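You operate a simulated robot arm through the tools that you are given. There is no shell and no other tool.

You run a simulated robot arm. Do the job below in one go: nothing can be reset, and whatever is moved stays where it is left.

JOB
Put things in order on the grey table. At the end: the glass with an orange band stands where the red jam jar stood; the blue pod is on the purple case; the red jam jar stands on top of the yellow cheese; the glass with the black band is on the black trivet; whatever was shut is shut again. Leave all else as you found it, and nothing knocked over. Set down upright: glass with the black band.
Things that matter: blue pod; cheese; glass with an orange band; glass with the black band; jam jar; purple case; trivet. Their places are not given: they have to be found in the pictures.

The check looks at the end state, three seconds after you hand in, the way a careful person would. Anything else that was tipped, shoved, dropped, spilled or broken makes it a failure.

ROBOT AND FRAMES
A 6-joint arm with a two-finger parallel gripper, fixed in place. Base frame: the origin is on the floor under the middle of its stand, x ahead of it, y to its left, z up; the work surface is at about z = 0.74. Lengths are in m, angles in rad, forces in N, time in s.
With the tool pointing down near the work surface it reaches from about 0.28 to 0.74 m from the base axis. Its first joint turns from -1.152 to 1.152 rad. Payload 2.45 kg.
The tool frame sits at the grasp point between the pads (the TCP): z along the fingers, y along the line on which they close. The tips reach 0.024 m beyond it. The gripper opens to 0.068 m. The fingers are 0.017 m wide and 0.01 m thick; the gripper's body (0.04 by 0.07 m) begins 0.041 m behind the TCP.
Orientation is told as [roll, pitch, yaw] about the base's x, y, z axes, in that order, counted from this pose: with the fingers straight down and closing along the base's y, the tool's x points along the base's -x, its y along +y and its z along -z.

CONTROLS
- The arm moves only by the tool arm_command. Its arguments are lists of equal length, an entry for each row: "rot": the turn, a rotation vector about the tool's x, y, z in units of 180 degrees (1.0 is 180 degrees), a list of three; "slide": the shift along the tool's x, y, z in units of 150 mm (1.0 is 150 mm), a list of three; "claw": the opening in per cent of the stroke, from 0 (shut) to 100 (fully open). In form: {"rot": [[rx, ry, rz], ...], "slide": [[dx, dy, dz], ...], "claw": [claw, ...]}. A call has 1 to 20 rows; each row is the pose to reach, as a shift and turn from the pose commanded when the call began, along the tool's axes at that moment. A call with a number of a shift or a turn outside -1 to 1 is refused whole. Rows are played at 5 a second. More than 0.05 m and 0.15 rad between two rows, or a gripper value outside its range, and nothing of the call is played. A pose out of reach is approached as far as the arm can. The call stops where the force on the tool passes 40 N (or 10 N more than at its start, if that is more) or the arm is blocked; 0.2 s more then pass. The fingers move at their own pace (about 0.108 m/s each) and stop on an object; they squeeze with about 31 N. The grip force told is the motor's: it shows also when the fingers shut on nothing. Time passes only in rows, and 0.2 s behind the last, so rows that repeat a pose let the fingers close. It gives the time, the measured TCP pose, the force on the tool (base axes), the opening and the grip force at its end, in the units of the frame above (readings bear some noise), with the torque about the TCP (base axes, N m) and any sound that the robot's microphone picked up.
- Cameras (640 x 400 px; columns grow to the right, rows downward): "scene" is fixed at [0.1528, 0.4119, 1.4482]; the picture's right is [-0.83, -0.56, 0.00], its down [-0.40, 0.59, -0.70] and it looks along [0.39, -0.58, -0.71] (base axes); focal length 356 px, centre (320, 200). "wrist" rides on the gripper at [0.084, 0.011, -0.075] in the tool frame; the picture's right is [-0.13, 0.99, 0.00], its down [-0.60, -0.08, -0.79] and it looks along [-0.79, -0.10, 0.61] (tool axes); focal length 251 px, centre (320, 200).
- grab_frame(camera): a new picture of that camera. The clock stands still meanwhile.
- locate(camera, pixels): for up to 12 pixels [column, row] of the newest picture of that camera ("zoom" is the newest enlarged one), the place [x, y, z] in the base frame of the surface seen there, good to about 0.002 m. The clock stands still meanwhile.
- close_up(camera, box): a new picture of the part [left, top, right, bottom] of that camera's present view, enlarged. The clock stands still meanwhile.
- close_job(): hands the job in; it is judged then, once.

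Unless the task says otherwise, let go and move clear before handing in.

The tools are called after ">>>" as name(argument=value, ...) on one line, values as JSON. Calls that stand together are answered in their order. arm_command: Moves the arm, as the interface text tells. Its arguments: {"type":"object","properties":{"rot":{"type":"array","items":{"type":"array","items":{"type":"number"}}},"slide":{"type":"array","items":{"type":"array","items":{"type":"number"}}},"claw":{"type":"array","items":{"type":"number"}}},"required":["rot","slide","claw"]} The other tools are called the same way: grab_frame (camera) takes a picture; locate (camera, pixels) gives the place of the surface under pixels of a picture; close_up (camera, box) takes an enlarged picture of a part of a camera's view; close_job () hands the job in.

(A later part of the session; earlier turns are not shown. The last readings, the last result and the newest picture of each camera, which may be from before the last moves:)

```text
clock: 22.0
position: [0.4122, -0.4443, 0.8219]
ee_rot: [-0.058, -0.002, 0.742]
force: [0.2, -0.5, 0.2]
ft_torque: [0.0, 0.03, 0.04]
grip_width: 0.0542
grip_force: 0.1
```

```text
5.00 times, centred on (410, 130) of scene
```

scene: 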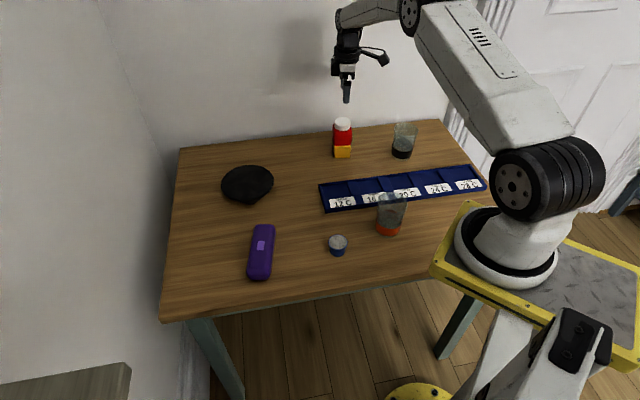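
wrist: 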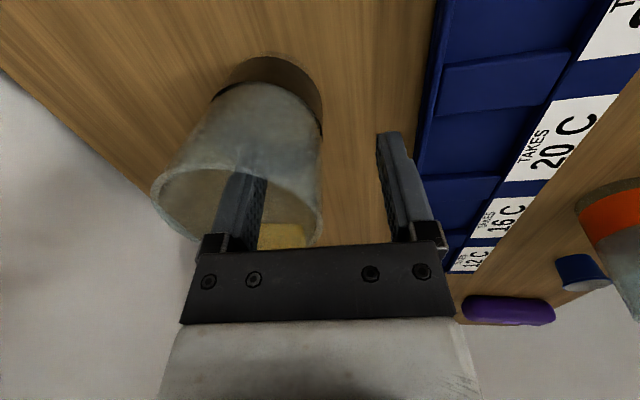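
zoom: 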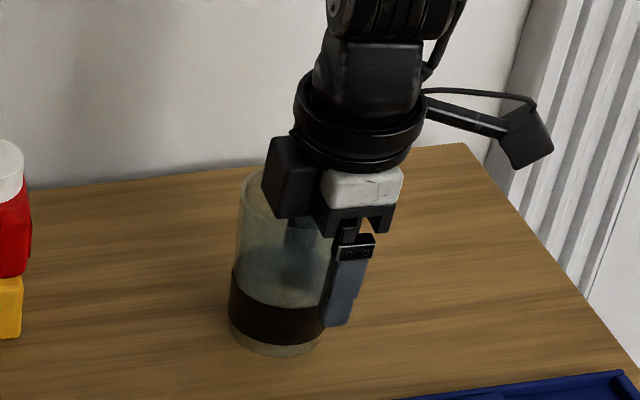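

The left finger is inside the glass and the wall (column ~322) is centred between the fingers. I'll close gradually onto the wall.

>>> arm_command(rot=[[0, 0, 0], [0, 0, 0], [0, 0, 0], [0, 0, 0], [0, 0, 0], [0, 0, 0], [0, 0, 0], [0, 0, 0]], slide=[[0, 0, 0], [0, 0, 0], [0, 0, 0], [0, 0, 0], [0, 0, 0], [0, 0, 0], [0, 0, 0], [0, 0, 0]], claw=[60, 40, 25, 15, 8, 3, 0, 0])

>>> grab_frame(camera="wrist")

>>> close_up(camera="scene", box=[370, 90, 450, 170])

```text
clock: 23.8
position: [0.4121, -0.4436, 0.8227]
ee_rot: [-0.061, -0.002, 0.742]
force: [-0.3, 1.1, 2.0]
ft_torque: [0.04, -0.02, 0.01]
grip_width: 0.0028
grip_force: 26.6
```

```text
taken
```

wrist: 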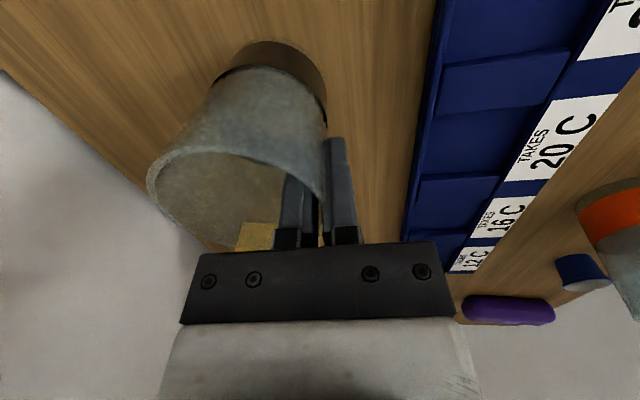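

```text
5.00 times, centred on (410, 130) of scene
```

zoom: 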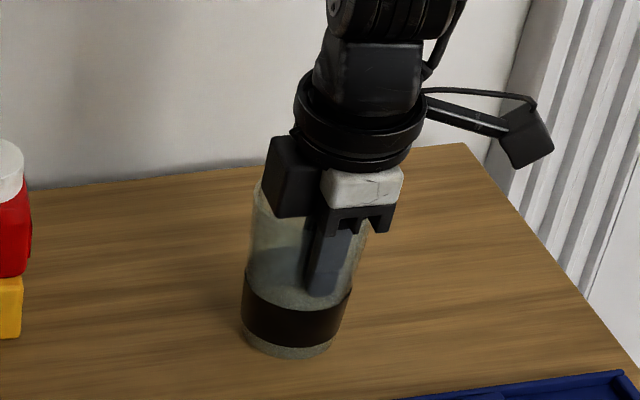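

The fingers hold the wall (opening 2.8 mm, 26.6 N); the glass slid about 1 cm while centring but still stands upright. I'll lift 3 cm slowly and check it.

>>> arm_command(rot=[[0, 0, 0], [0, 0, 0], [0, 0, 0], [0, 0, 0], [0, 0, 0]], slide=[[0, -0.001, -0.02], [0, -0.003, -0.06], [0, -0.007, -0.12], [0, -0.0115, -0.2], [0, -0.0115, -0.2]], claw=[0, 0, 0, 0, 0])

>>> grab_frame(camera="wrist")

>>> close_up(camera="scene", box=[370, 80, 450, 170])

```text
clock: 25.0
position: [0.412, -0.4439, 0.8531]
ee_rot: [-0.06, -0.002, 0.742]
force: [-0.1, -0.9, -1.6]
ft_torque: [0.07, -0.01, -0.01]
grip_width: 0.0026
grip_force: 26.5
```

```text
taken
```

wrist: 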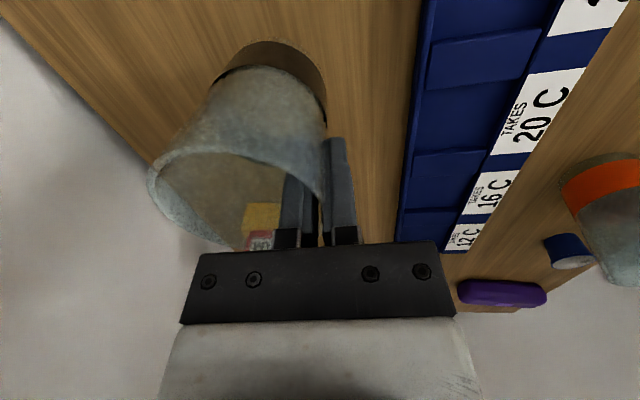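

```text
4.44 times, centred on (410, 125) of scene
```

zoom: 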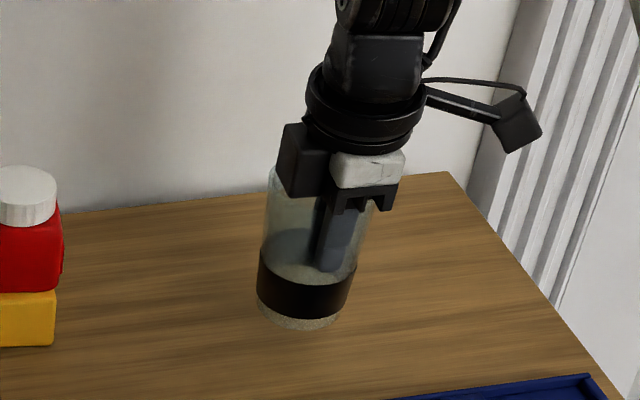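

The glass lifted cleanly and hangs upright. The trivet is unobstructed in the scene view, so I'll measure it now before carrying.

>>> close_up(camera="scene", box=[207, 150, 287, 220])

>>> locate(camera="scene", pixels=[[224, 185], [270, 176], [247, 168], [245, 195], [230, 175], [262, 170], [232, 194], [265, 188], [247, 200], [247, 182]])

```text
5.71 times, centred on (247, 185) of scene
```

zoom: 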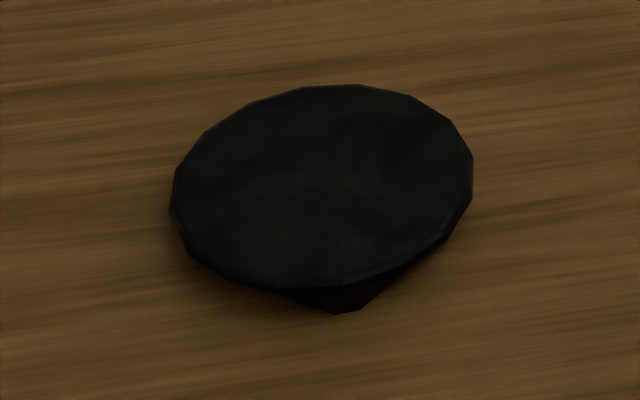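

```text
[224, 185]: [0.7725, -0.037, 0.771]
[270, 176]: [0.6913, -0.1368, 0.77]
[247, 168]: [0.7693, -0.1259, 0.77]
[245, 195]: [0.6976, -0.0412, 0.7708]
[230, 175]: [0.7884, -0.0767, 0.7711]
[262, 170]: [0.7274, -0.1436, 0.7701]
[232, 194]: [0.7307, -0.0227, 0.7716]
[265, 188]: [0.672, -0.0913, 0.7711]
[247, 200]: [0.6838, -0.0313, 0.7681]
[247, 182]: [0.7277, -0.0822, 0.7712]
```

The trivet's top is centred near (0.728,-0.082) at z 0.771. I'll lift the glass to TCP z≈0.98, clear above the jar stack.

>>> arm_command(rot=[[0, 0, 0], [0, 0, 0], [0, 0, 0], [0, 0, 0], [0, 0, 0], [0, 0, 0]], slide=[[0, -0.006, -0.1], [0, -0.016, -0.28], [0, -0.028, -0.48], [0, -0.039, -0.68], [0, -0.0487, -0.845], [0, -0.0487, -0.845]], claw=[0, 0, 0, 0, 0, 0])

>>> arm_command(rot=[[0, 0, 0], [0, 0, 0], [0, 0, 0], [0, 0, 0], [0, 0, 0]], slide=[[-0.1, 0.018, -0.001], [-0.28, 0.05, -0.003], [-0.48, 0.086, -0.005], [-0.66, 0.119, -0.007], [-0.796, 0.144, -0.0083]], claw=[0, 0, 0, 0, 0])

>>> grab_frame(camera="wrist")

>>> grab_frame(camera="scene")

```text
clock: 26.4
position: [0.4122, -0.4447, 0.9803]
ee_rot: [-0.061, -0.004, 0.741]
force: [-0.2, -0.8, -2.0]
ft_torque: [0.06, 0.02, 0.03]
grip_width: 0.0027
grip_force: 26.5
```

```text
clock: 27.6
position: [0.4859, -0.3477, 0.9802]
ee_rot: [-0.06, -0.002, 0.742]
force: [-0.3, -0.1, -1.8]
ft_torque: [0.05, 0.06, 0.01]
grip_width: 0.0025
grip_force: 26.6
```

```text
taken
```

wrist: 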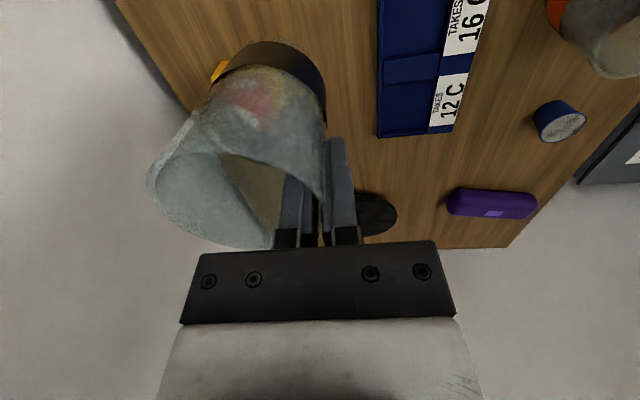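

```text
taken
```

scene: 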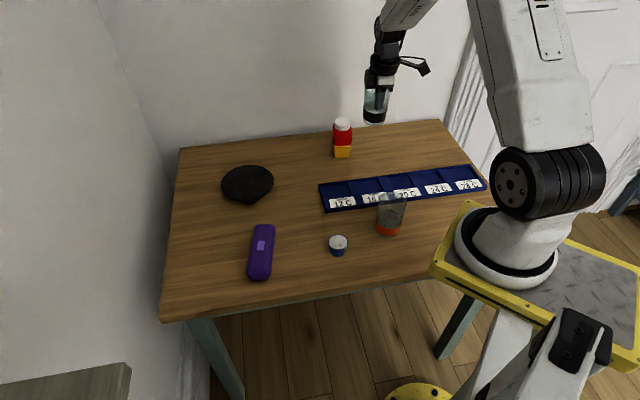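

The glass is held securely, passing above the jar stack with clearance. I'll continue the carry in three more legs.

>>> arm_command(rot=[[0, 0, 0], [0, 0, 0], [0, 0, 0], [0, 0, 0], [0, 0, 0]], slide=[[-0.1, 0.018, -0.001], [-0.28, 0.05, -0.003], [-0.48, 0.086, -0.005], [-0.66, 0.119, -0.007], [-0.796, 0.144, -0.0083]], claw=[0, 0, 0, 0, 0])

>>> arm_command(rot=[[0, 0, 0], [0, 0, 0], [0, 0, 0], [0, 0, 0], [0, 0, 0]], slide=[[-0.1, 0.018, -0.001], [-0.28, 0.05, -0.003], [-0.48, 0.086, -0.005], [-0.66, 0.119, -0.007], [-0.796, 0.144, -0.0083]], claw=[0, 0, 0, 0, 0])

>>> arm_command(rot=[[0, 0, 0], [0, 0, 0], [0, 0, 0], [0, 0, 0], [0, 0, 0], [0, 0, 0]], slide=[[-0.1, 0.018, -0.001], [-0.28, 0.05, -0.003], [-0.48, 0.086, -0.005], [-0.66, 0.119, -0.007], [-0.796, 0.144, -0.0083], [-0.796, 0.144, -0.0083]], claw=[0, 0, 0, 0, 0, 0])

>>> grab_frame(camera="scene")

>>> close_up(camera="scene", box=[190, 80, 310, 220])

>>> grab_frame(camera="wrist")

```text
clock: 28.8
position: [0.5591, -0.2505, 0.9802]
ee_rot: [-0.06, -0.001, 0.74]
force: [1.0, 0.2, -0.9]
ft_torque: [0.06, 0.03, -0.01]
grip_width: 0.0025
grip_force: 26.9
```

```text
clock: 30.0
position: [0.6335, -0.1538, 0.9795]
ee_rot: [-0.059, -0.001, 0.741]
force: [0.5, -0.5, -1.7]
ft_torque: [0.05, 0.05, 0.04]
grip_width: 0.0027
grip_force: 26.3
```

```text
clock: 31.4
position: [0.7061, -0.057, 0.9787]
ee_rot: [-0.061, -0.002, 0.743]
force: [0.1, 0.2, -2.4]
ft_torque: [0.07, 0.04, 0.0]
grip_width: 0.003
grip_force: 26.7
```

```text
taken
```

scene: 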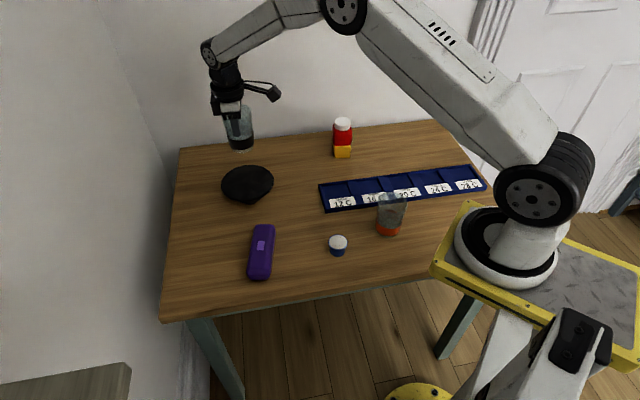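

```text
2.86 times, centred on (250, 150) of scene
```

zoom: 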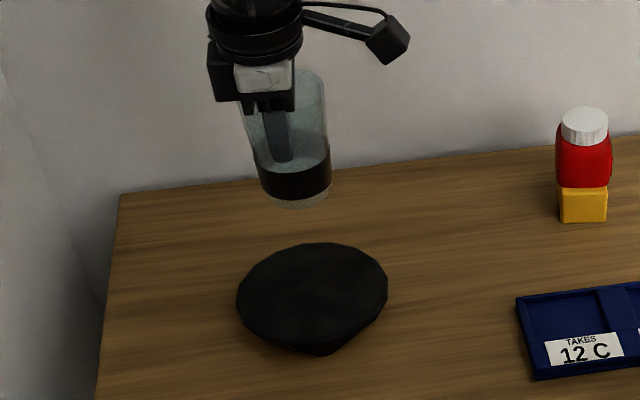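

```text
taken
```

wrist: 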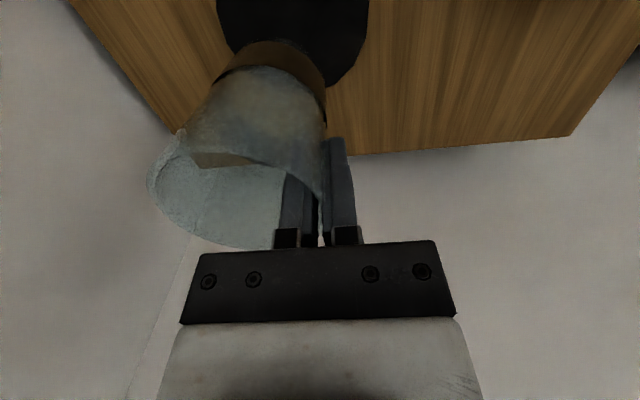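

The glass hangs above the trivet. I'll zoom in to check its bottom relative to the trivet centre before lowering.

>>> close_up(camera="scene", box=[215, 100, 275, 160])

>>> locate(camera="zoom", pixels=[[300, 270], [300, 300], [260, 290], [340, 290], [240, 280], [370, 270], [310, 330]])

>>> locate(camera="wrist", pixels=[[270, 60], [240, 70], [310, 80], [290, 50], [320, 100], [230, 20], [360, 50]])

```text
6.67 times, centred on (245, 130) of scene
```

zoom: 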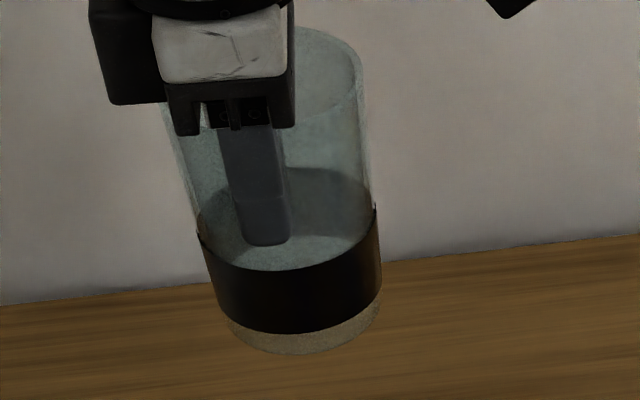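

```text
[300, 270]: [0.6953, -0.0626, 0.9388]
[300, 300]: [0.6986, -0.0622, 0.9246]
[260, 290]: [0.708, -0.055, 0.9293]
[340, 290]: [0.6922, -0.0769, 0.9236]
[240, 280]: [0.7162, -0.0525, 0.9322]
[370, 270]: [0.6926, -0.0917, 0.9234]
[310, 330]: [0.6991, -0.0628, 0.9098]
```

```text
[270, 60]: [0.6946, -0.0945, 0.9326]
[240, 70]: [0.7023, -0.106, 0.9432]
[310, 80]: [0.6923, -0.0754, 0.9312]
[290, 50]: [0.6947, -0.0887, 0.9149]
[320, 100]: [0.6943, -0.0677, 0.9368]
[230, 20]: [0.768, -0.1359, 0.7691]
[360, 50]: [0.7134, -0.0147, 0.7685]
```

Fitting the band gives a glass centre of (0.723,-0.082), 5 mm short of the trivet centre, and the glass is upright within ~1–2°. I'll shift 5 mm out and lower to about 1.5 cm above the trivet.

>>> arm_command(rot=[[0, 0, 0], [0, 0, 0], [0, 0, 0], [0, 0, 0], [0, 0, 0], [0, 0, 0], [0, 0, 0]], slide=[[-0.01, -0.005, 0.08], [-0.0247, -0.012, 0.24], [-0.0247, -0.002, 0.4], [-0.0247, 0.008, 0.54], [-0.0247, 0.015, 0.66], [-0.0247, 0.0195, 0.733], [-0.0247, 0.0195, 0.733]], claw=[0, 0, 0, 0, 0, 0, 0])

>>> close_up(camera="scene", box=[200, 110, 290, 210])

>>> grab_frame(camera="wrist")

```text
clock: 33.0
position: [0.7116, -0.0582, 0.8702]
ee_rot: [-0.06, -0.002, 0.742]
force: [-0.1, -0.1, -2.3]
ft_torque: [0.05, 0.01, 0.02]
grip_width: 0.0026
grip_force: 26.3
```

```text
4.00 times, centred on (245, 160) of scene
```

zoom: 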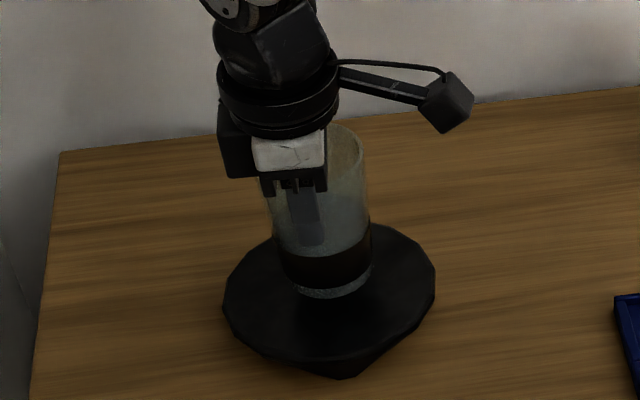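

```text
taken
```

wrist: 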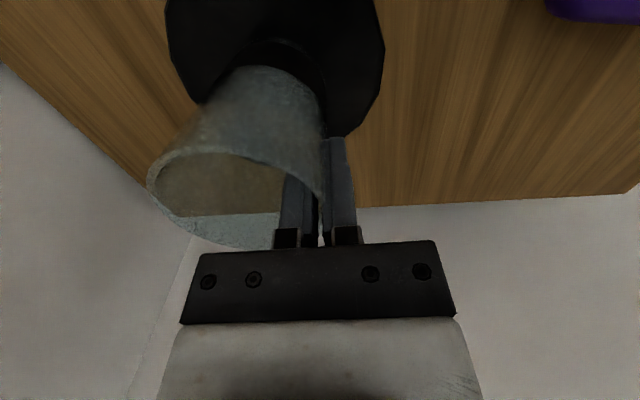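

The glass is over the middle of the trivet. I'll ease down toward contact (expected TCP z≈0.8535) with small steps.

>>> arm_command(rot=[[0, 0, 0], [0, 0, 0], [0, 0, 0], [0, 0, 0]], slide=[[0, 0.0015, 0.027], [0, 0.003, 0.053], [0, 0.0049, 0.085], [0, 0.0049, 0.085]], claw=[0, 0, 0, 0])

>>> arm_command(rot=[[0, 0, 0], [0, 0, 0], [0, 0, 0]], slide=[[0, 0.0005, 0.008], [0, 0.001, 0.016], [0, 0.001, 0.016]], claw=[0, 0, 0])

```text
clock: 34.0
position: [0.7124, -0.0575, 0.8579]
ee_rot: [-0.06, -0.001, 0.74]
force: [1.0, 0.5, -1.0]
ft_torque: [0.05, 0.05, -0.02]
grip_width: 0.0025
grip_force: 26.9
```

```text
clock: 34.8
position: [0.7122, -0.0566, 0.8547]
ee_rot: [-0.058, -0.002, 0.742]
force: [-1.2, 0.4, -1.0]
ft_torque: [0.09, 0.05, 0.01]
grip_width: 0.0027
grip_force: 27.0
```

No clear contact yet at z 0.855. I'll go down another 1.5 mm.

>>> arm_command(rot=[[0, 0, 0], [0, 0, 0], [0, 0, 0]], slide=[[0, 0.0003, 0.005], [0, 0.0006, 0.01], [0, 0.0006, 0.01]], claw=[0, 0, 0])

>>> close_up(camera="scene", box=[215, 130, 275, 190])

```text
clock: 35.6
position: [0.711, -0.059, 0.8537]
ee_rot: [-0.059, 0.0, 0.741]
force: [-1.2, -0.2, 0.1]
ft_torque: [0.09, 0.03, -0.02]
grip_width: 0.0026
grip_force: 26.5
```

```text
6.67 times, centred on (245, 160) of scene
```

zoom: 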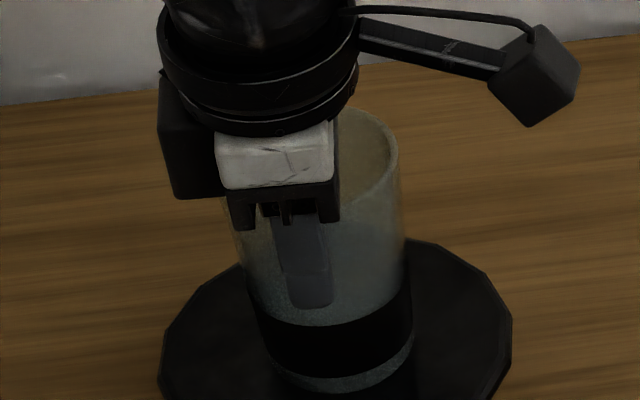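

The vertical force has risen from about −2 to +0.1 N, suggesting first contact. One more millimetre to seat it.

>>> arm_command(rot=[[0, 0, 0], [0, 0, 0], [0, 0, 0]], slide=[[0, 0.0002, 0.004], [0, 0.0004, 0.007], [0, 0.0004, 0.007]], claw=[0, 0, 0])

```text
clock: 36.4
position: [0.7114, -0.0575, 0.8545]
ee_rot: [-0.062, -0.005, 0.742]
force: [-4.6, 0.8, 11.9]
ft_torque: [0.0, 0.11, -0.03]
grip_width: 0.0029
grip_force: 26.9
```

Firm contact now (+11.9 N). I'll back off half a millimetre to relieve the press before opening.

>>> arm_command(rot=[[0, 0, 0], [0, 0, 0]], slide=[[0, -0.0002, -0.004], [0, -0.0002, -0.004]], claw=[0, 0])

```text
clock: 37.0
position: [0.7112, -0.0577, 0.8543]
ee_rot: [-0.061, -0.002, 0.741]
force: [-0.5, 0.1, 9.5]
ft_torque: [0.01, -0.02, 0.01]
grip_width: 0.0026
grip_force: 26.7
```

>>> arm_command(rot=[[0, 0, 0], [0, 0, 0]], slide=[[0, -0.0002, -0.004], [0, -0.0002, -0.004]], claw=[0, 0])

```text
clock: 37.6
position: [0.7105, -0.058, 0.8533]
ee_rot: [-0.06, -0.002, 0.741]
force: [2.2, 0.5, 5.3]
ft_torque: [0.02, -0.29, 0.02]
grip_width: 0.0024
grip_force: 26.2
```

The press is down to about 5 N. I'll open the claw gently to 55%.

>>> arm_command(rot=[[0, 0, 0], [0, 0, 0], [0, 0, 0], [0, 0, 0], [0, 0, 0], [0, 0, 0]], slide=[[0, 0, 0], [0, 0, 0], [0, 0, 0], [0, 0, 0], [0, 0, 0], [0, 0, 0]], claw=[8, 15, 25, 40, 55, 55])

>>> grab_frame(camera="wrist")

>>> close_up(camera="scene", box=[200, 120, 290, 210])

```text
clock: 39.0
position: [0.7111, -0.0583, 0.8528]
ee_rot: [-0.059, -0.002, 0.742]
force: [-1.0, -0.4, 0.8]
ft_torque: [0.0, 0.03, 0.03]
grip_width: 0.0374
grip_force: 0.1
```

```text
taken
```

wrist: 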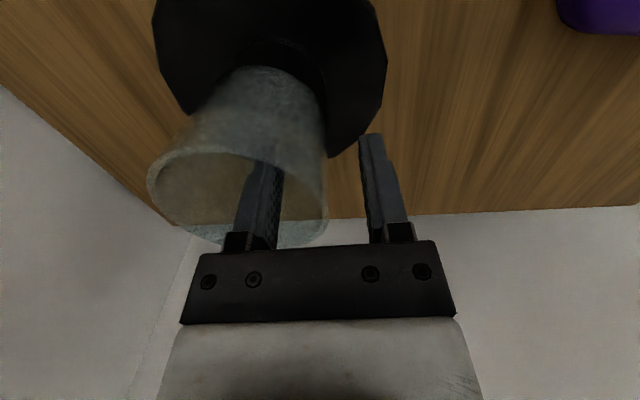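

```text
4.44 times, centred on (245, 165) of scene
```

zoom: 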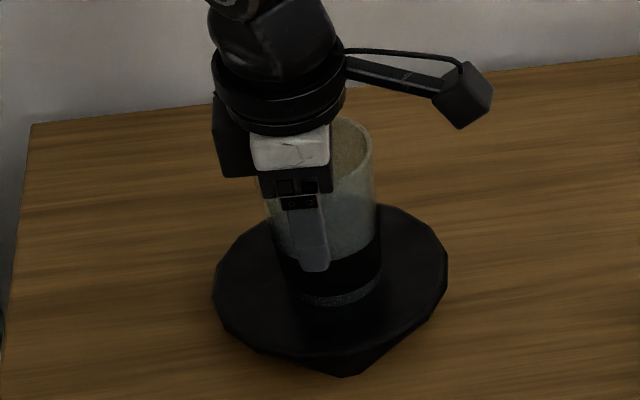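

The glass stands free on the trivet with the wall mid-way between the open fingers. I'll rise vertically.

>>> arm_command(rot=[[0, 0, 0], [0, 0, 0], [0, 0, 0], [0, 0, 0], [0, 0, 0], [0, 0, 0], [0, 0, 0]], slide=[[0, -0.0046, -0.08], [0, -0.0115, -0.2], [0, -0.02, -0.35], [0, -0.03, -0.52], [0, -0.04, -0.69], [0, -0.05, -0.865], [0, -0.05, -0.865]], claw=[55, 55, 55, 55, 55, 55, 55])

>>> grab_frame(camera="scene")

>>> close_up(camera="scene", box=[200, 120, 290, 210])

>>> grab_frame(camera="wrist")

```text
clock: 40.6
position: [0.7126, -0.0571, 0.9845]
ee_rot: [-0.056, -0.001, 0.742]
force: [0.0, 0.2, 0.8]
ft_torque: [0.0, 0.01, 0.01]
grip_width: 0.0371
grip_force: 0.0
```

```text
taken
```

scene: 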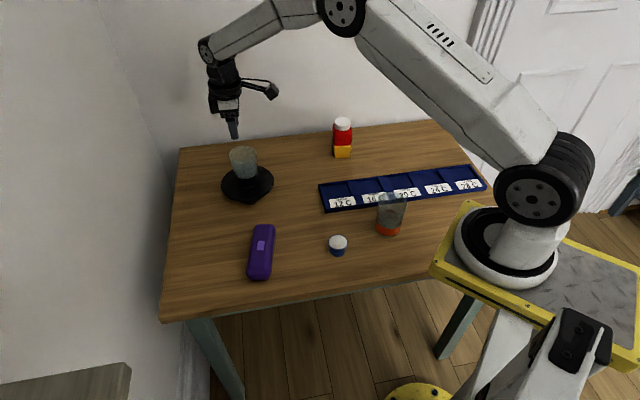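

```text
4.44 times, centred on (245, 165) of scene
```

zoom: 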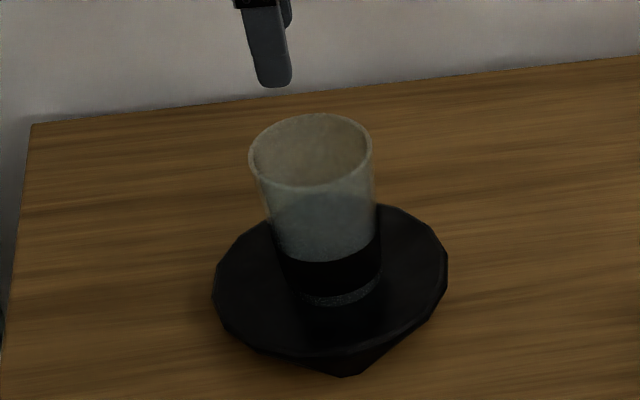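

```text
taken
```

wrist: 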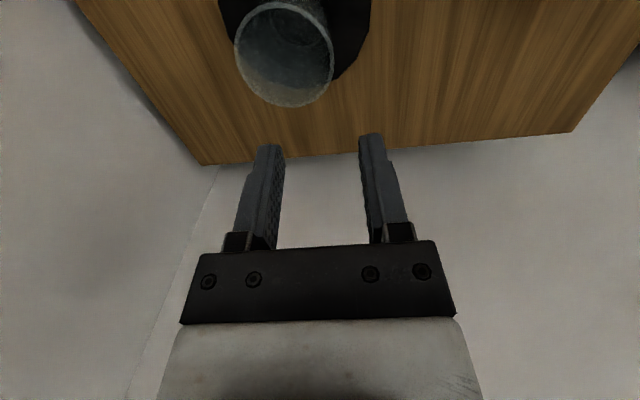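

The black-band glass stands upright on the trivet. Now I'll travel to the orange-band glass for a look from above with the same tilt and yaw.

>>> arm_command(rot=[[0, 0, 0], [0, 0, 0], [0, 0, 0], [0, 0, 0]], slide=[[0.218, 0.0925, -0.005], [0.437, 0.185, -0.01], [0.655, 0.2775, -0.016], [0.874, 0.37, -0.0213]], claw=[60, 70, 80, 80])

>>> arm_command(rot=[[0, 0, 0], [0, 0, 0], [0, 0, 0], [0, 0, 0]], slide=[[0.218, 0.0925, -0.005], [0.437, 0.185, -0.01], [0.655, 0.2775, -0.016], [0.874, 0.37, -0.0213]], claw=[80, 80, 80, 80])

>>> arm_command(rot=[[0, 0, 0], [0, 0, 0], [0, 0, 0], [0, 0, 0], [0, 0, 0]], slide=[[0.218, 0.0925, -0.005], [0.437, 0.185, -0.01], [0.655, 0.2775, -0.016], [0.874, 0.37, -0.0213], [0.874, 0.37, -0.0213]], claw=[80, 80, 80, 80, 80])

>>> grab_frame(camera="wrist")

>>> grab_frame(camera="scene")

```text
clock: 41.6
position: [0.5773, -0.1065, 0.9823]
ee_rot: [-0.059, -0.001, 0.741]
force: [-0.4, 0.1, 0.0]
ft_torque: [-0.06, -0.02, -0.02]
grip_width: 0.0542
grip_force: 0.1
```

```text
clock: 42.6
position: [0.4412, -0.1527, 0.9818]
ee_rot: [-0.06, -0.001, 0.741]
force: [-0.2, -0.4, -0.1]
ft_torque: [-0.02, 0.01, -0.01]
grip_width: 0.0544
grip_force: 0.2
```

```text
clock: 43.8
position: [0.3081, -0.2001, 0.9814]
ee_rot: [-0.06, -0.001, 0.74]
force: [0.3, -0.2, -0.2]
ft_torque: [-0.03, -0.03, 0.02]
grip_width: 0.0547
grip_force: 0.0
```

```text
taken
```

wrist: 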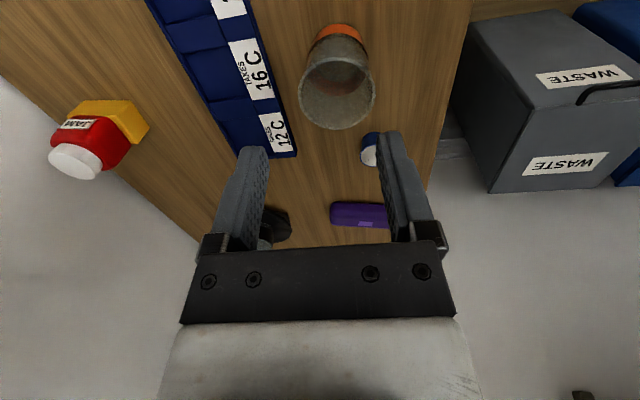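

```text
taken
```

scene: 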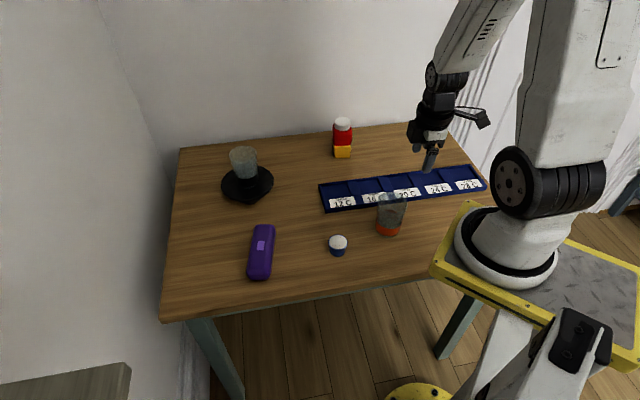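

The orange-band glass is visible at (337,80). I'll enlarge it to measure the rim.

>>> close_up(camera="wrist", box=[262, 0, 412, 150])

>>> locate(camera="wrist", pixels=[[320, 38], [337, 30], [355, 38], [310, 52], [362, 50], [330, 36], [346, 34]])

>>> close_up(camera="scene", box=[370, 180, 410, 240])

>>> locate(camera="zoom", pixels=[[320, 310], [280, 290], [360, 290], [250, 280], [390, 290], [300, 300], [340, 300], [270, 310], [370, 310]])

```text
2.67 times, centred on (337, 75) of wrist
```

zoom: 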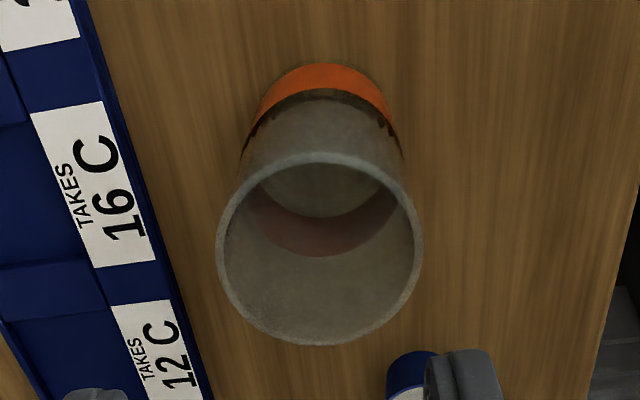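

```text
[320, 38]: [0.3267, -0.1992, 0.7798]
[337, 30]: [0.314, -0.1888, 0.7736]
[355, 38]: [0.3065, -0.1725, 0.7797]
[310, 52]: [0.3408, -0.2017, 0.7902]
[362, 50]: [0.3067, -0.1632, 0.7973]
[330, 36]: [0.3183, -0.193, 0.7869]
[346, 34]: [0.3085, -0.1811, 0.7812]
```

```text
6.67 times, centred on (390, 210) of scene
```

zoom: 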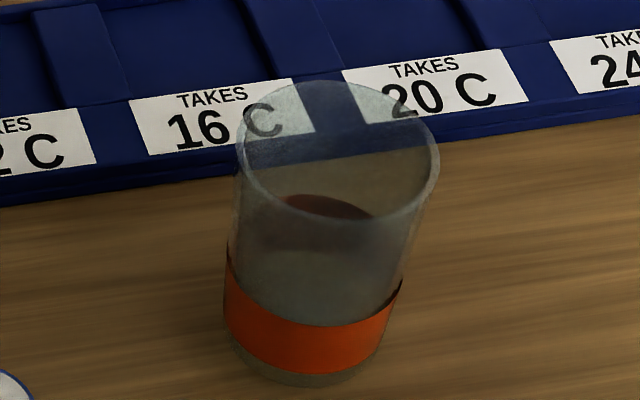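

```text
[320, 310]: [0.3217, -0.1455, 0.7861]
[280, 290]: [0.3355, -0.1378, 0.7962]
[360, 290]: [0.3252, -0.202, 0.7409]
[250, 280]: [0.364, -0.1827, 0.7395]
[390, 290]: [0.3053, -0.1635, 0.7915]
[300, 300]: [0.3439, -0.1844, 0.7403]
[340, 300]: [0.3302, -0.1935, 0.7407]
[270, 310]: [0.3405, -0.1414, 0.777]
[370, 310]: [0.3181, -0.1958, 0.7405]
```

Band fit and rim ray agree: the orange glass is centred at (0.3365,-0.1703), rim z≈0.84. I'll move over its near wall and down to z≈0.915 for a check.

>>> arm_command(rot=[[0, 0, 0], [0, 0, 0], [0, 0, 0], [0, 0, 0]], slide=[[-0.14, 0.12, 0.0], [-0.275, 0.24, 0.05], [-0.275, 0.25, 0.25], [-0.275, 0.263, 0.428]], claw=[80, 80, 80, 80])

>>> arm_command(rot=[[0, 0, 0]], slide=[[0, 0, 0]], claw=[80])

>>> grab_frame(camera="wrist")

>>> close_up(camera="wrist", box=[200, 0, 350, 150])

>>> close_up(camera="scene", box=[350, 140, 450, 250])

```text
clock: 44.8
position: [0.315, -0.1451, 0.9154]
ee_rot: [-0.06, -0.001, 0.742]
force: [-0.3, -0.9, 0.6]
ft_torque: [0.01, 0.02, -0.01]
grip_width: 0.0543
grip_force: 0.0
out of reach, approached as far as the arm can: row 2
```

```text
clock: 45.2
position: [0.314, -0.1462, 0.9167]
ee_rot: [-0.059, -0.001, 0.741]
force: [0.1, -0.5, 0.5]
ft_torque: [0.04, 0.03, 0.01]
grip_width: 0.0545
grip_force: 0.0
```

```text
taken
```

wrist: 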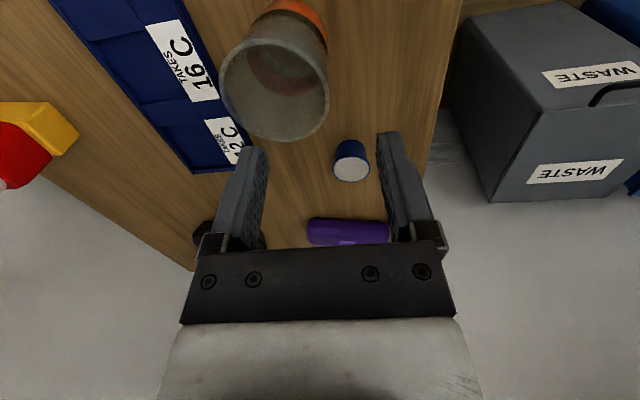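

```text
2.67 times, centred on (275, 75) of wrist
```

zoom: 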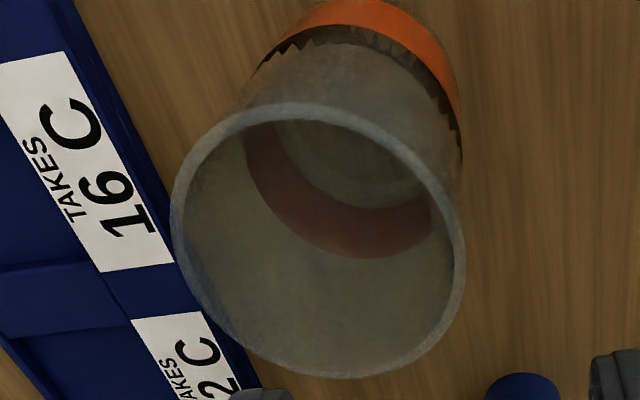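

```text
3.64 times, centred on (400, 195) of scene
```

zoom: 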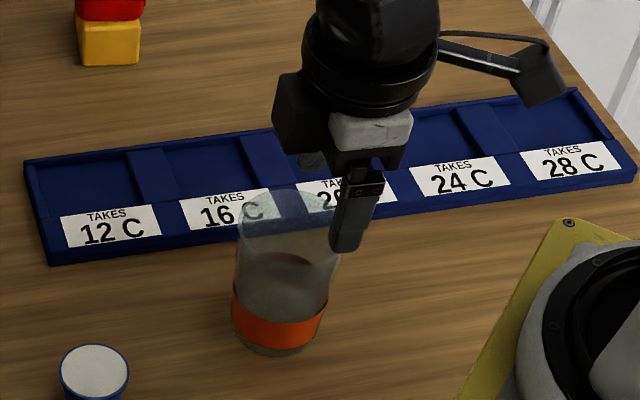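

The relative view matches the one before the black-glass grasp almost exactly (rim 170–466 in the zoom). I'll descend vertically the same way to TCP z≈0.822.

>>> arm_command(rot=[[0, 0, 0], [0, 0, 0], [0, 0, 0], [0, 0, 0], [0, 0, 0], [0, 0, 0], [0, 0, 0], [0, 0, 0]], slide=[[0.005, 0.003, 0.05], [0.005, 0.0107, 0.183], [0.005, 0.0183, 0.316], [0.005, 0.0245, 0.42], [0.005, 0.03, 0.51], [0.005, 0.0336, 0.57], [0.005, 0.0365, 0.622], [0.005, 0.0365, 0.622]], claw=[80, 80, 80, 80, 80, 80, 80, 80])

>>> grab_frame(camera="wrist")

>>> close_up(camera="scene", box=[350, 140, 450, 250])

```text
clock: 47.0
position: [0.3135, -0.1473, 0.8232]
ee_rot: [-0.059, -0.002, 0.74]
force: [-0.1, 0.1, 0.2]
ft_torque: [0.02, -0.01, -0.01]
grip_width: 0.0543
grip_force: 0.1
out of reach, approached as far as the arm can: row 2
```

```text
taken
```

wrist: 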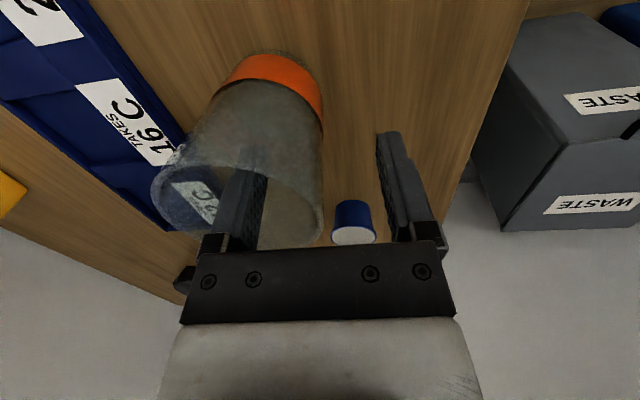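

```text
3.64 times, centred on (400, 195) of scene
```

zoom: 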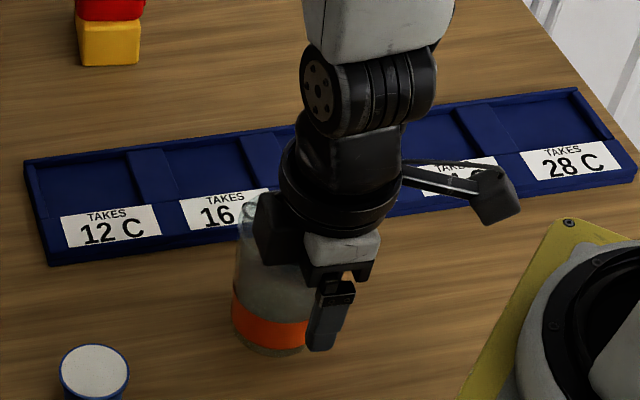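

The inner finger is inside the glass and the wall (column ~322) sits between the fingers. I'll close onto it.

>>> arm_command(rot=[[0, 0, 0], [0, 0, 0], [0, 0, 0], [0, 0, 0], [0, 0, 0], [0, 0, 0], [0, 0, 0], [0, 0, 0]], slide=[[0, 0, 0], [0, 0, 0], [0, 0, 0], [0, 0, 0], [0, 0, 0], [0, 0, 0], [0, 0, 0], [0, 0, 0]], claw=[60, 40, 25, 15, 8, 3, 0, 0])

>>> grab_frame(camera="wrist")

>>> close_up(camera="scene", box=[350, 140, 450, 250])

```text
clock: 48.8
position: [0.3146, -0.1471, 0.8217]
ee_rot: [-0.06, 0.0, 0.743]
force: [-0.6, 0.3, 0.5]
ft_torque: [0.0, 0.03, 0.01]
grip_width: 0.0026
grip_force: 26.4
```

```text
taken
```

wrist: 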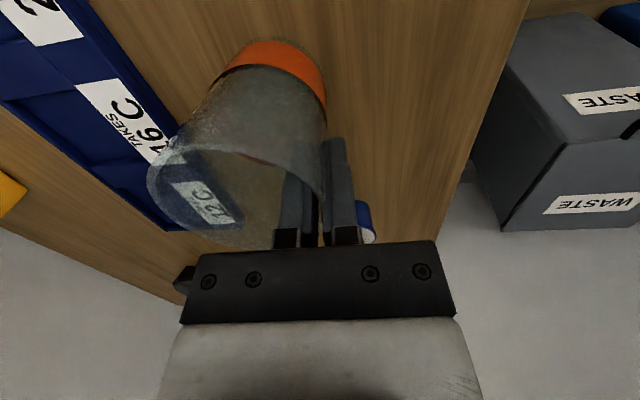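

```text
3.64 times, centred on (400, 195) of scene
```

zoom: 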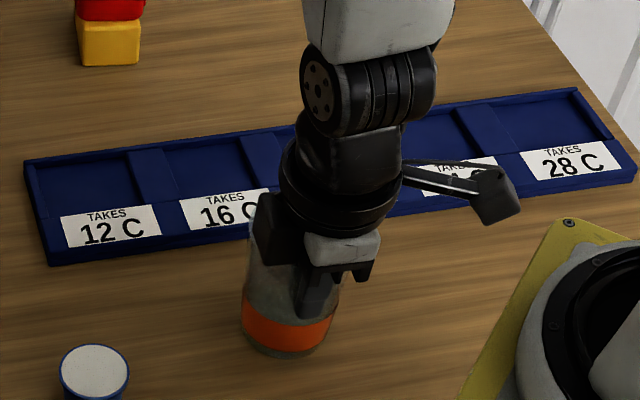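

The glass is held (2.6 mm, 26 N). I'll lift it 4 cm straight up and check.

>>> arm_command(rot=[[0, 0, 0], [0, 0, 0], [0, 0, 0], [0, 0, 0], [0, 0, 0]], slide=[[0, -0.0015, -0.026], [0, -0.005, -0.09], [0, -0.0105, -0.18], [0, -0.0165, -0.286], [0, -0.0165, -0.286]], claw=[0, 0, 0, 0, 0])

>>> close_up(camera="scene", box=[350, 140, 450, 250])

```text
clock: 50.0
position: [0.3125, -0.1462, 0.8651]
ee_rot: [-0.06, -0.002, 0.741]
force: [-0.1, 0.3, -1.8]
ft_torque: [0.06, 0.06, -0.01]
grip_width: 0.0025
grip_force: 26.4
```

```text
3.64 times, centred on (400, 195) of scene
```

zoom: 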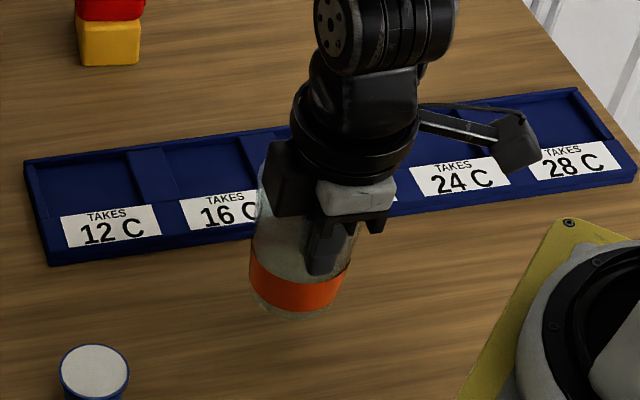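

The glass is lifted and upright. I'll move it outward and up, away from the near reach limit.

>>> arm_command(rot=[[0, 0, 0], [0, 0, 0], [0, 0, 0], [0, 0, 0], [0, 0, 0], [0, 0, 0]], slide=[[-0.08, -0.01, -0.06], [-0.23, -0.03, -0.17], [-0.4, -0.053, -0.3], [-0.57, -0.075, -0.425], [-0.72, -0.095, -0.54], [-0.797, -0.105, -0.595]], claw=[0, 0, 0, 0, 0, 0])

>>> grab_frame(camera="scene")

```text
clock: 51.4
position: [0.3575, -0.0908, 0.8961]
ee_rot: [-0.077, -0.018, 0.741]
force: [0.3, -0.6, -1.6]
ft_torque: [0.04, 0.05, -0.03]
grip_width: 0.0027
grip_force: 26.5
out of reach, approached as far as the arm can: row 2, 3, 4, 5, 6
```

```text
taken
```

scene: 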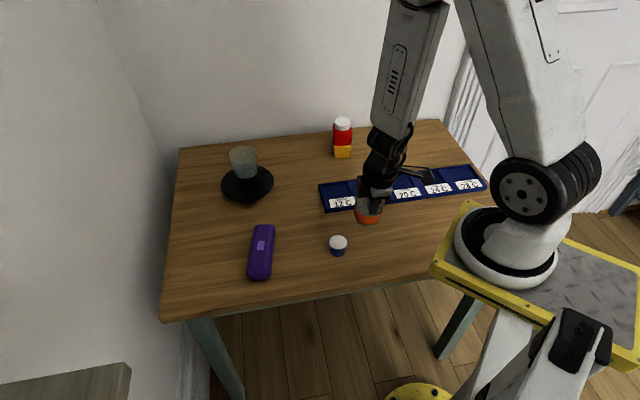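

The arm reported out of reach and stopped short at (0.3575,-0.091,0.896) with a slight tilt, probably a wrist singularity with the forearm near vertical. I'll hold one row and see where it settles.

>>> arm_command(rot=[[0, 0, 0], [0, 0, 0]], slide=[[0, 0, 0], [0, 0, 0]], claw=[0, 0])

>>> close_up(camera="scene", box=[320, 120, 440, 260])

>>> grab_frame(camera="wrist")

```text
clock: 52.0
position: [0.3561, -0.0915, 0.8954]
ee_rot: [-0.075, -0.019, 0.742]
force: [-0.2, -0.8, -1.6]
ft_torque: [0.07, 0.04, 0.02]
grip_width: 0.0026
grip_force: 26.9
```

```text
2.86 times, centred on (380, 190) of scene
```

zoom: 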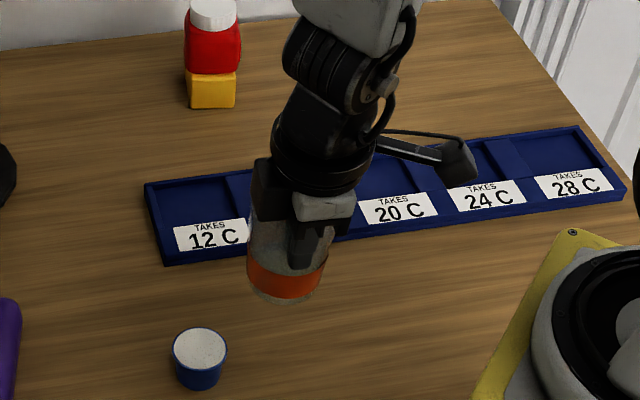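

```text
taken
```

wrist: 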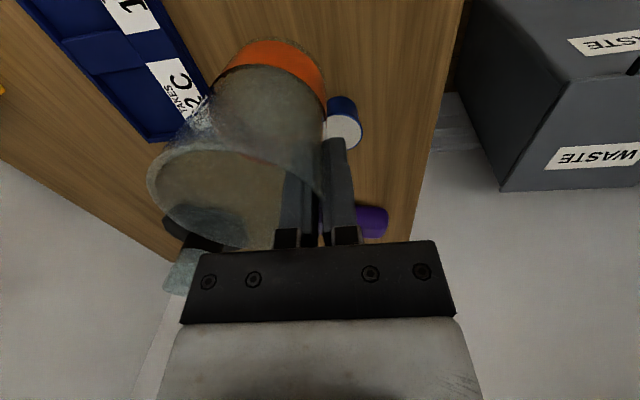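

The commanded pose has settled to where the arm is, and the glass is still firmly held upright. I'll try small outward steps so that the wrist can swing through.

>>> arm_command(rot=[[0, 0, 0], [0, 0, 0], [0, 0, 0], [0, 0, 0]], slide=[[-0.03, -0.003, -0.01], [-0.06, -0.006, -0.02], [-0.09, -0.009, -0.03], [-0.12, -0.012, -0.04]], claw=[0, 0, 0, 0])

>>> grab_frame(camera="scene")

```text
clock: 53.0
position: [0.3673, -0.0799, 0.892]
ee_rot: [-0.076, -0.034, 0.743]
force: [-0.6, 0.8, -2.6]
ft_torque: [0.06, 0.05, 0.01]
grip_width: 0.0026
grip_force: 26.2
out of reach, approached as far as the arm can: row 1, 2, 3, 4
```

```text
taken
```

scene: 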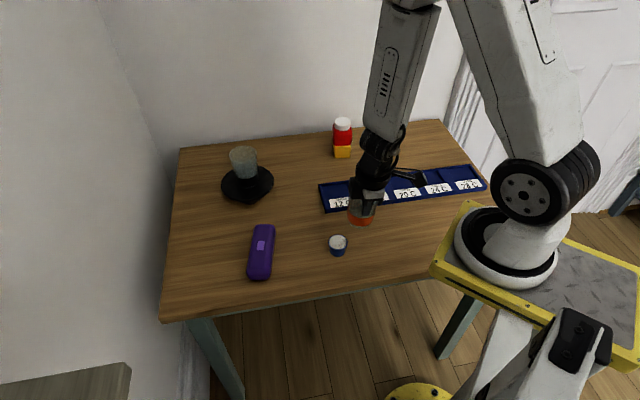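

The tool axis is being dragged outward as the arm nears its wrist singularity with the tool tilted. I'll retreat to the earlier good pose (0.3125,-0.146,0.865), then set the tool exactly vertical before crossing outward.

>>> arm_command(rot=[[-0.001, 0.002, 0], [-0.002, 0.004, 0], [-0.003, 0.006, 0], [-0.004, 0.008, 0], [-0.0051, 0.0108, 0], [-0.0051, 0.0108, 0]], slide=[[0.11, -0.013, 0.033], [0.23, -0.026, 0.066], [0.34, -0.04, 0.1], [0.46, -0.053, 0.133], [0.573, -0.066, 0.166], [0.573, -0.066, 0.166]], claw=[0, 0, 0, 0, 0, 0])

>>> grab_frame(camera="scene")

```text
clock: 54.4
position: [0.316, -0.1466, 0.8775]
ee_rot: [-0.044, 0.031, 0.738]
force: [-0.9, 0.3, -2.1]
ft_torque: [0.04, 0.03, 0.02]
grip_width: 0.0027
grip_force: 26.8
out of reach, approached as far as the arm can: row 1, 2
```

```text
taken
```

scene: 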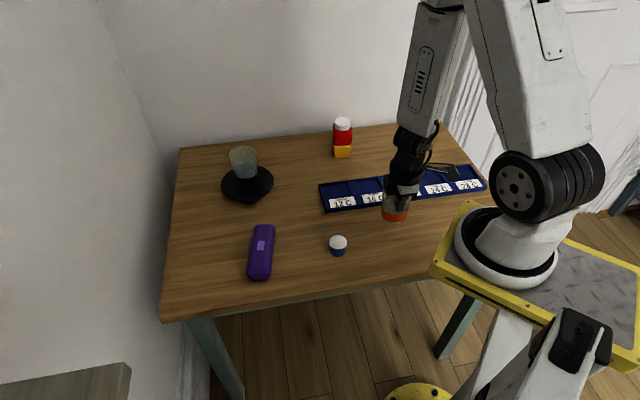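

The arm is back at a good pose, (0.316,-0.147,0.8775), with no reach complaint. Now I'll turn the tool exactly vertical in place.

>>> arm_command(rot=[[-0.0035, -0.0025, 0], [-0.007, -0.005, 0], [-0.0105, -0.0075, 0], [-0.014, -0.0099, 0], [-0.014, -0.0099, 0]], slide=[[0, 0, 0], [0, 0, 0], [0, 0, 0], [0, 0, 0], [0, 0, 0]], claw=[0, 0, 0, 0, 0])

>>> close_up(camera="scene", box=[340, 110, 460, 250])

```text
clock: 55.6
position: [0.3145, -0.1434, 0.8717]
ee_rot: [-0.008, -0.005, 0.741]
force: [-1.0, 0.3, -1.6]
ft_torque: [0.04, 0.04, 0.0]
grip_width: 0.0025
grip_force: 26.6
out of reach, approached as far as the arm can: row 3, 4, 5
```

```text
2.86 times, centred on (400, 180) of scene
```

zoom: 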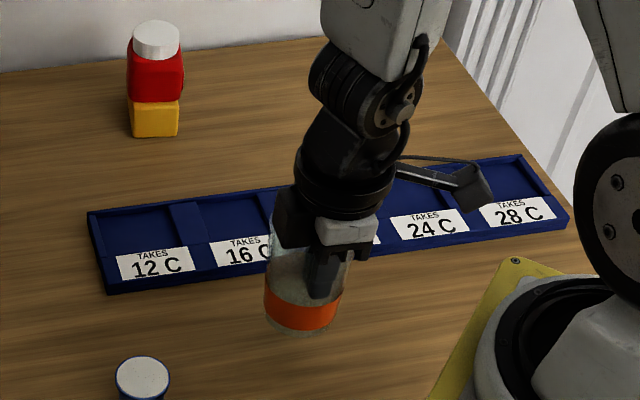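

The close-up shows the wrist disc now facing right (it faced left before the carry), so joint 4 swung round as the arm skirted its singularity. I'll unwind it by leaning the tool sideways and then outward a few degrees in place.

>>> arm_command(rot=[[0.003, 0.007, 0], [0.006, 0.015, 0], [0.009, 0.022, 0], [0.0124, 0.0293, 0], [0.018, 0.023, 0], [0.024, 0.016, 0], [0.03, 0.009, 0], [0.0355, 0.0023, 0], [0.034, -0.003, 0], [0.032, -0.008, 0], [0.0293, -0.0124, 0], [0.0293, -0.0124, 0]], slide=[[0, 0, 0], [0, 0, 0], [0, 0, 0], [0, 0, 0], [0, 0, 0], [0, 0, 0], [0, 0, 0], [0, 0, 0], [0, 0, 0], [0, 0, 0], [0, 0, 0], [0, 0, 0]], claw=[0, 0, 0, 0, 0, 0, 0, 0, 0, 0, 0, 0])

>>> grab_frame(camera="scene")

>>> close_up(camera="scene", box=[340, 110, 460, 250])

```text
clock: 58.2
position: [0.3167, -0.1464, 0.8763]
ee_rot: [-0.091, -0.04, 0.742]
force: [0.0, 0.8, -2.6]
ft_torque: [0.04, 0.08, -0.01]
grip_width: 0.0027
grip_force: 26.1
out of reach, approached as far as the arm can: row 1, 2
```

```text
taken
```

scene: 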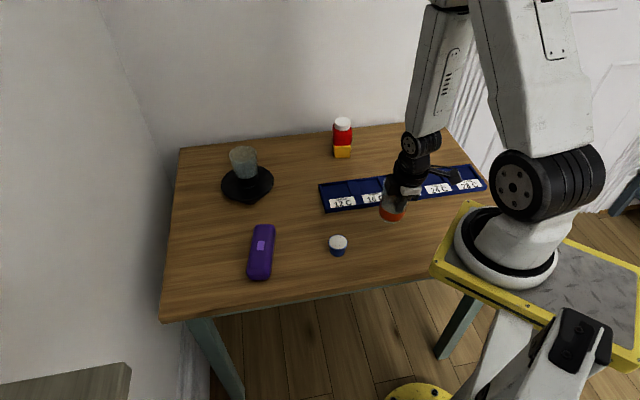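

```text
2.86 times, centred on (400, 180) of scene
```

zoom: 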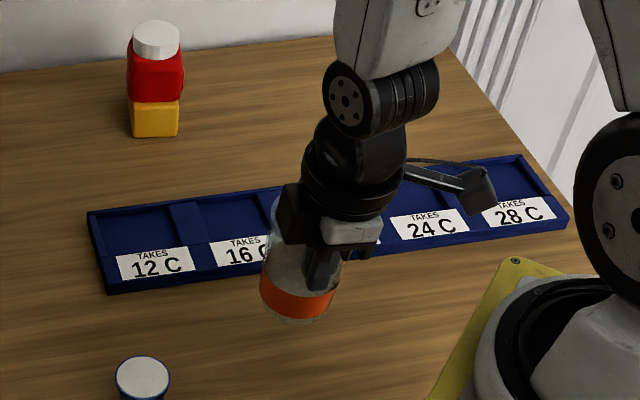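

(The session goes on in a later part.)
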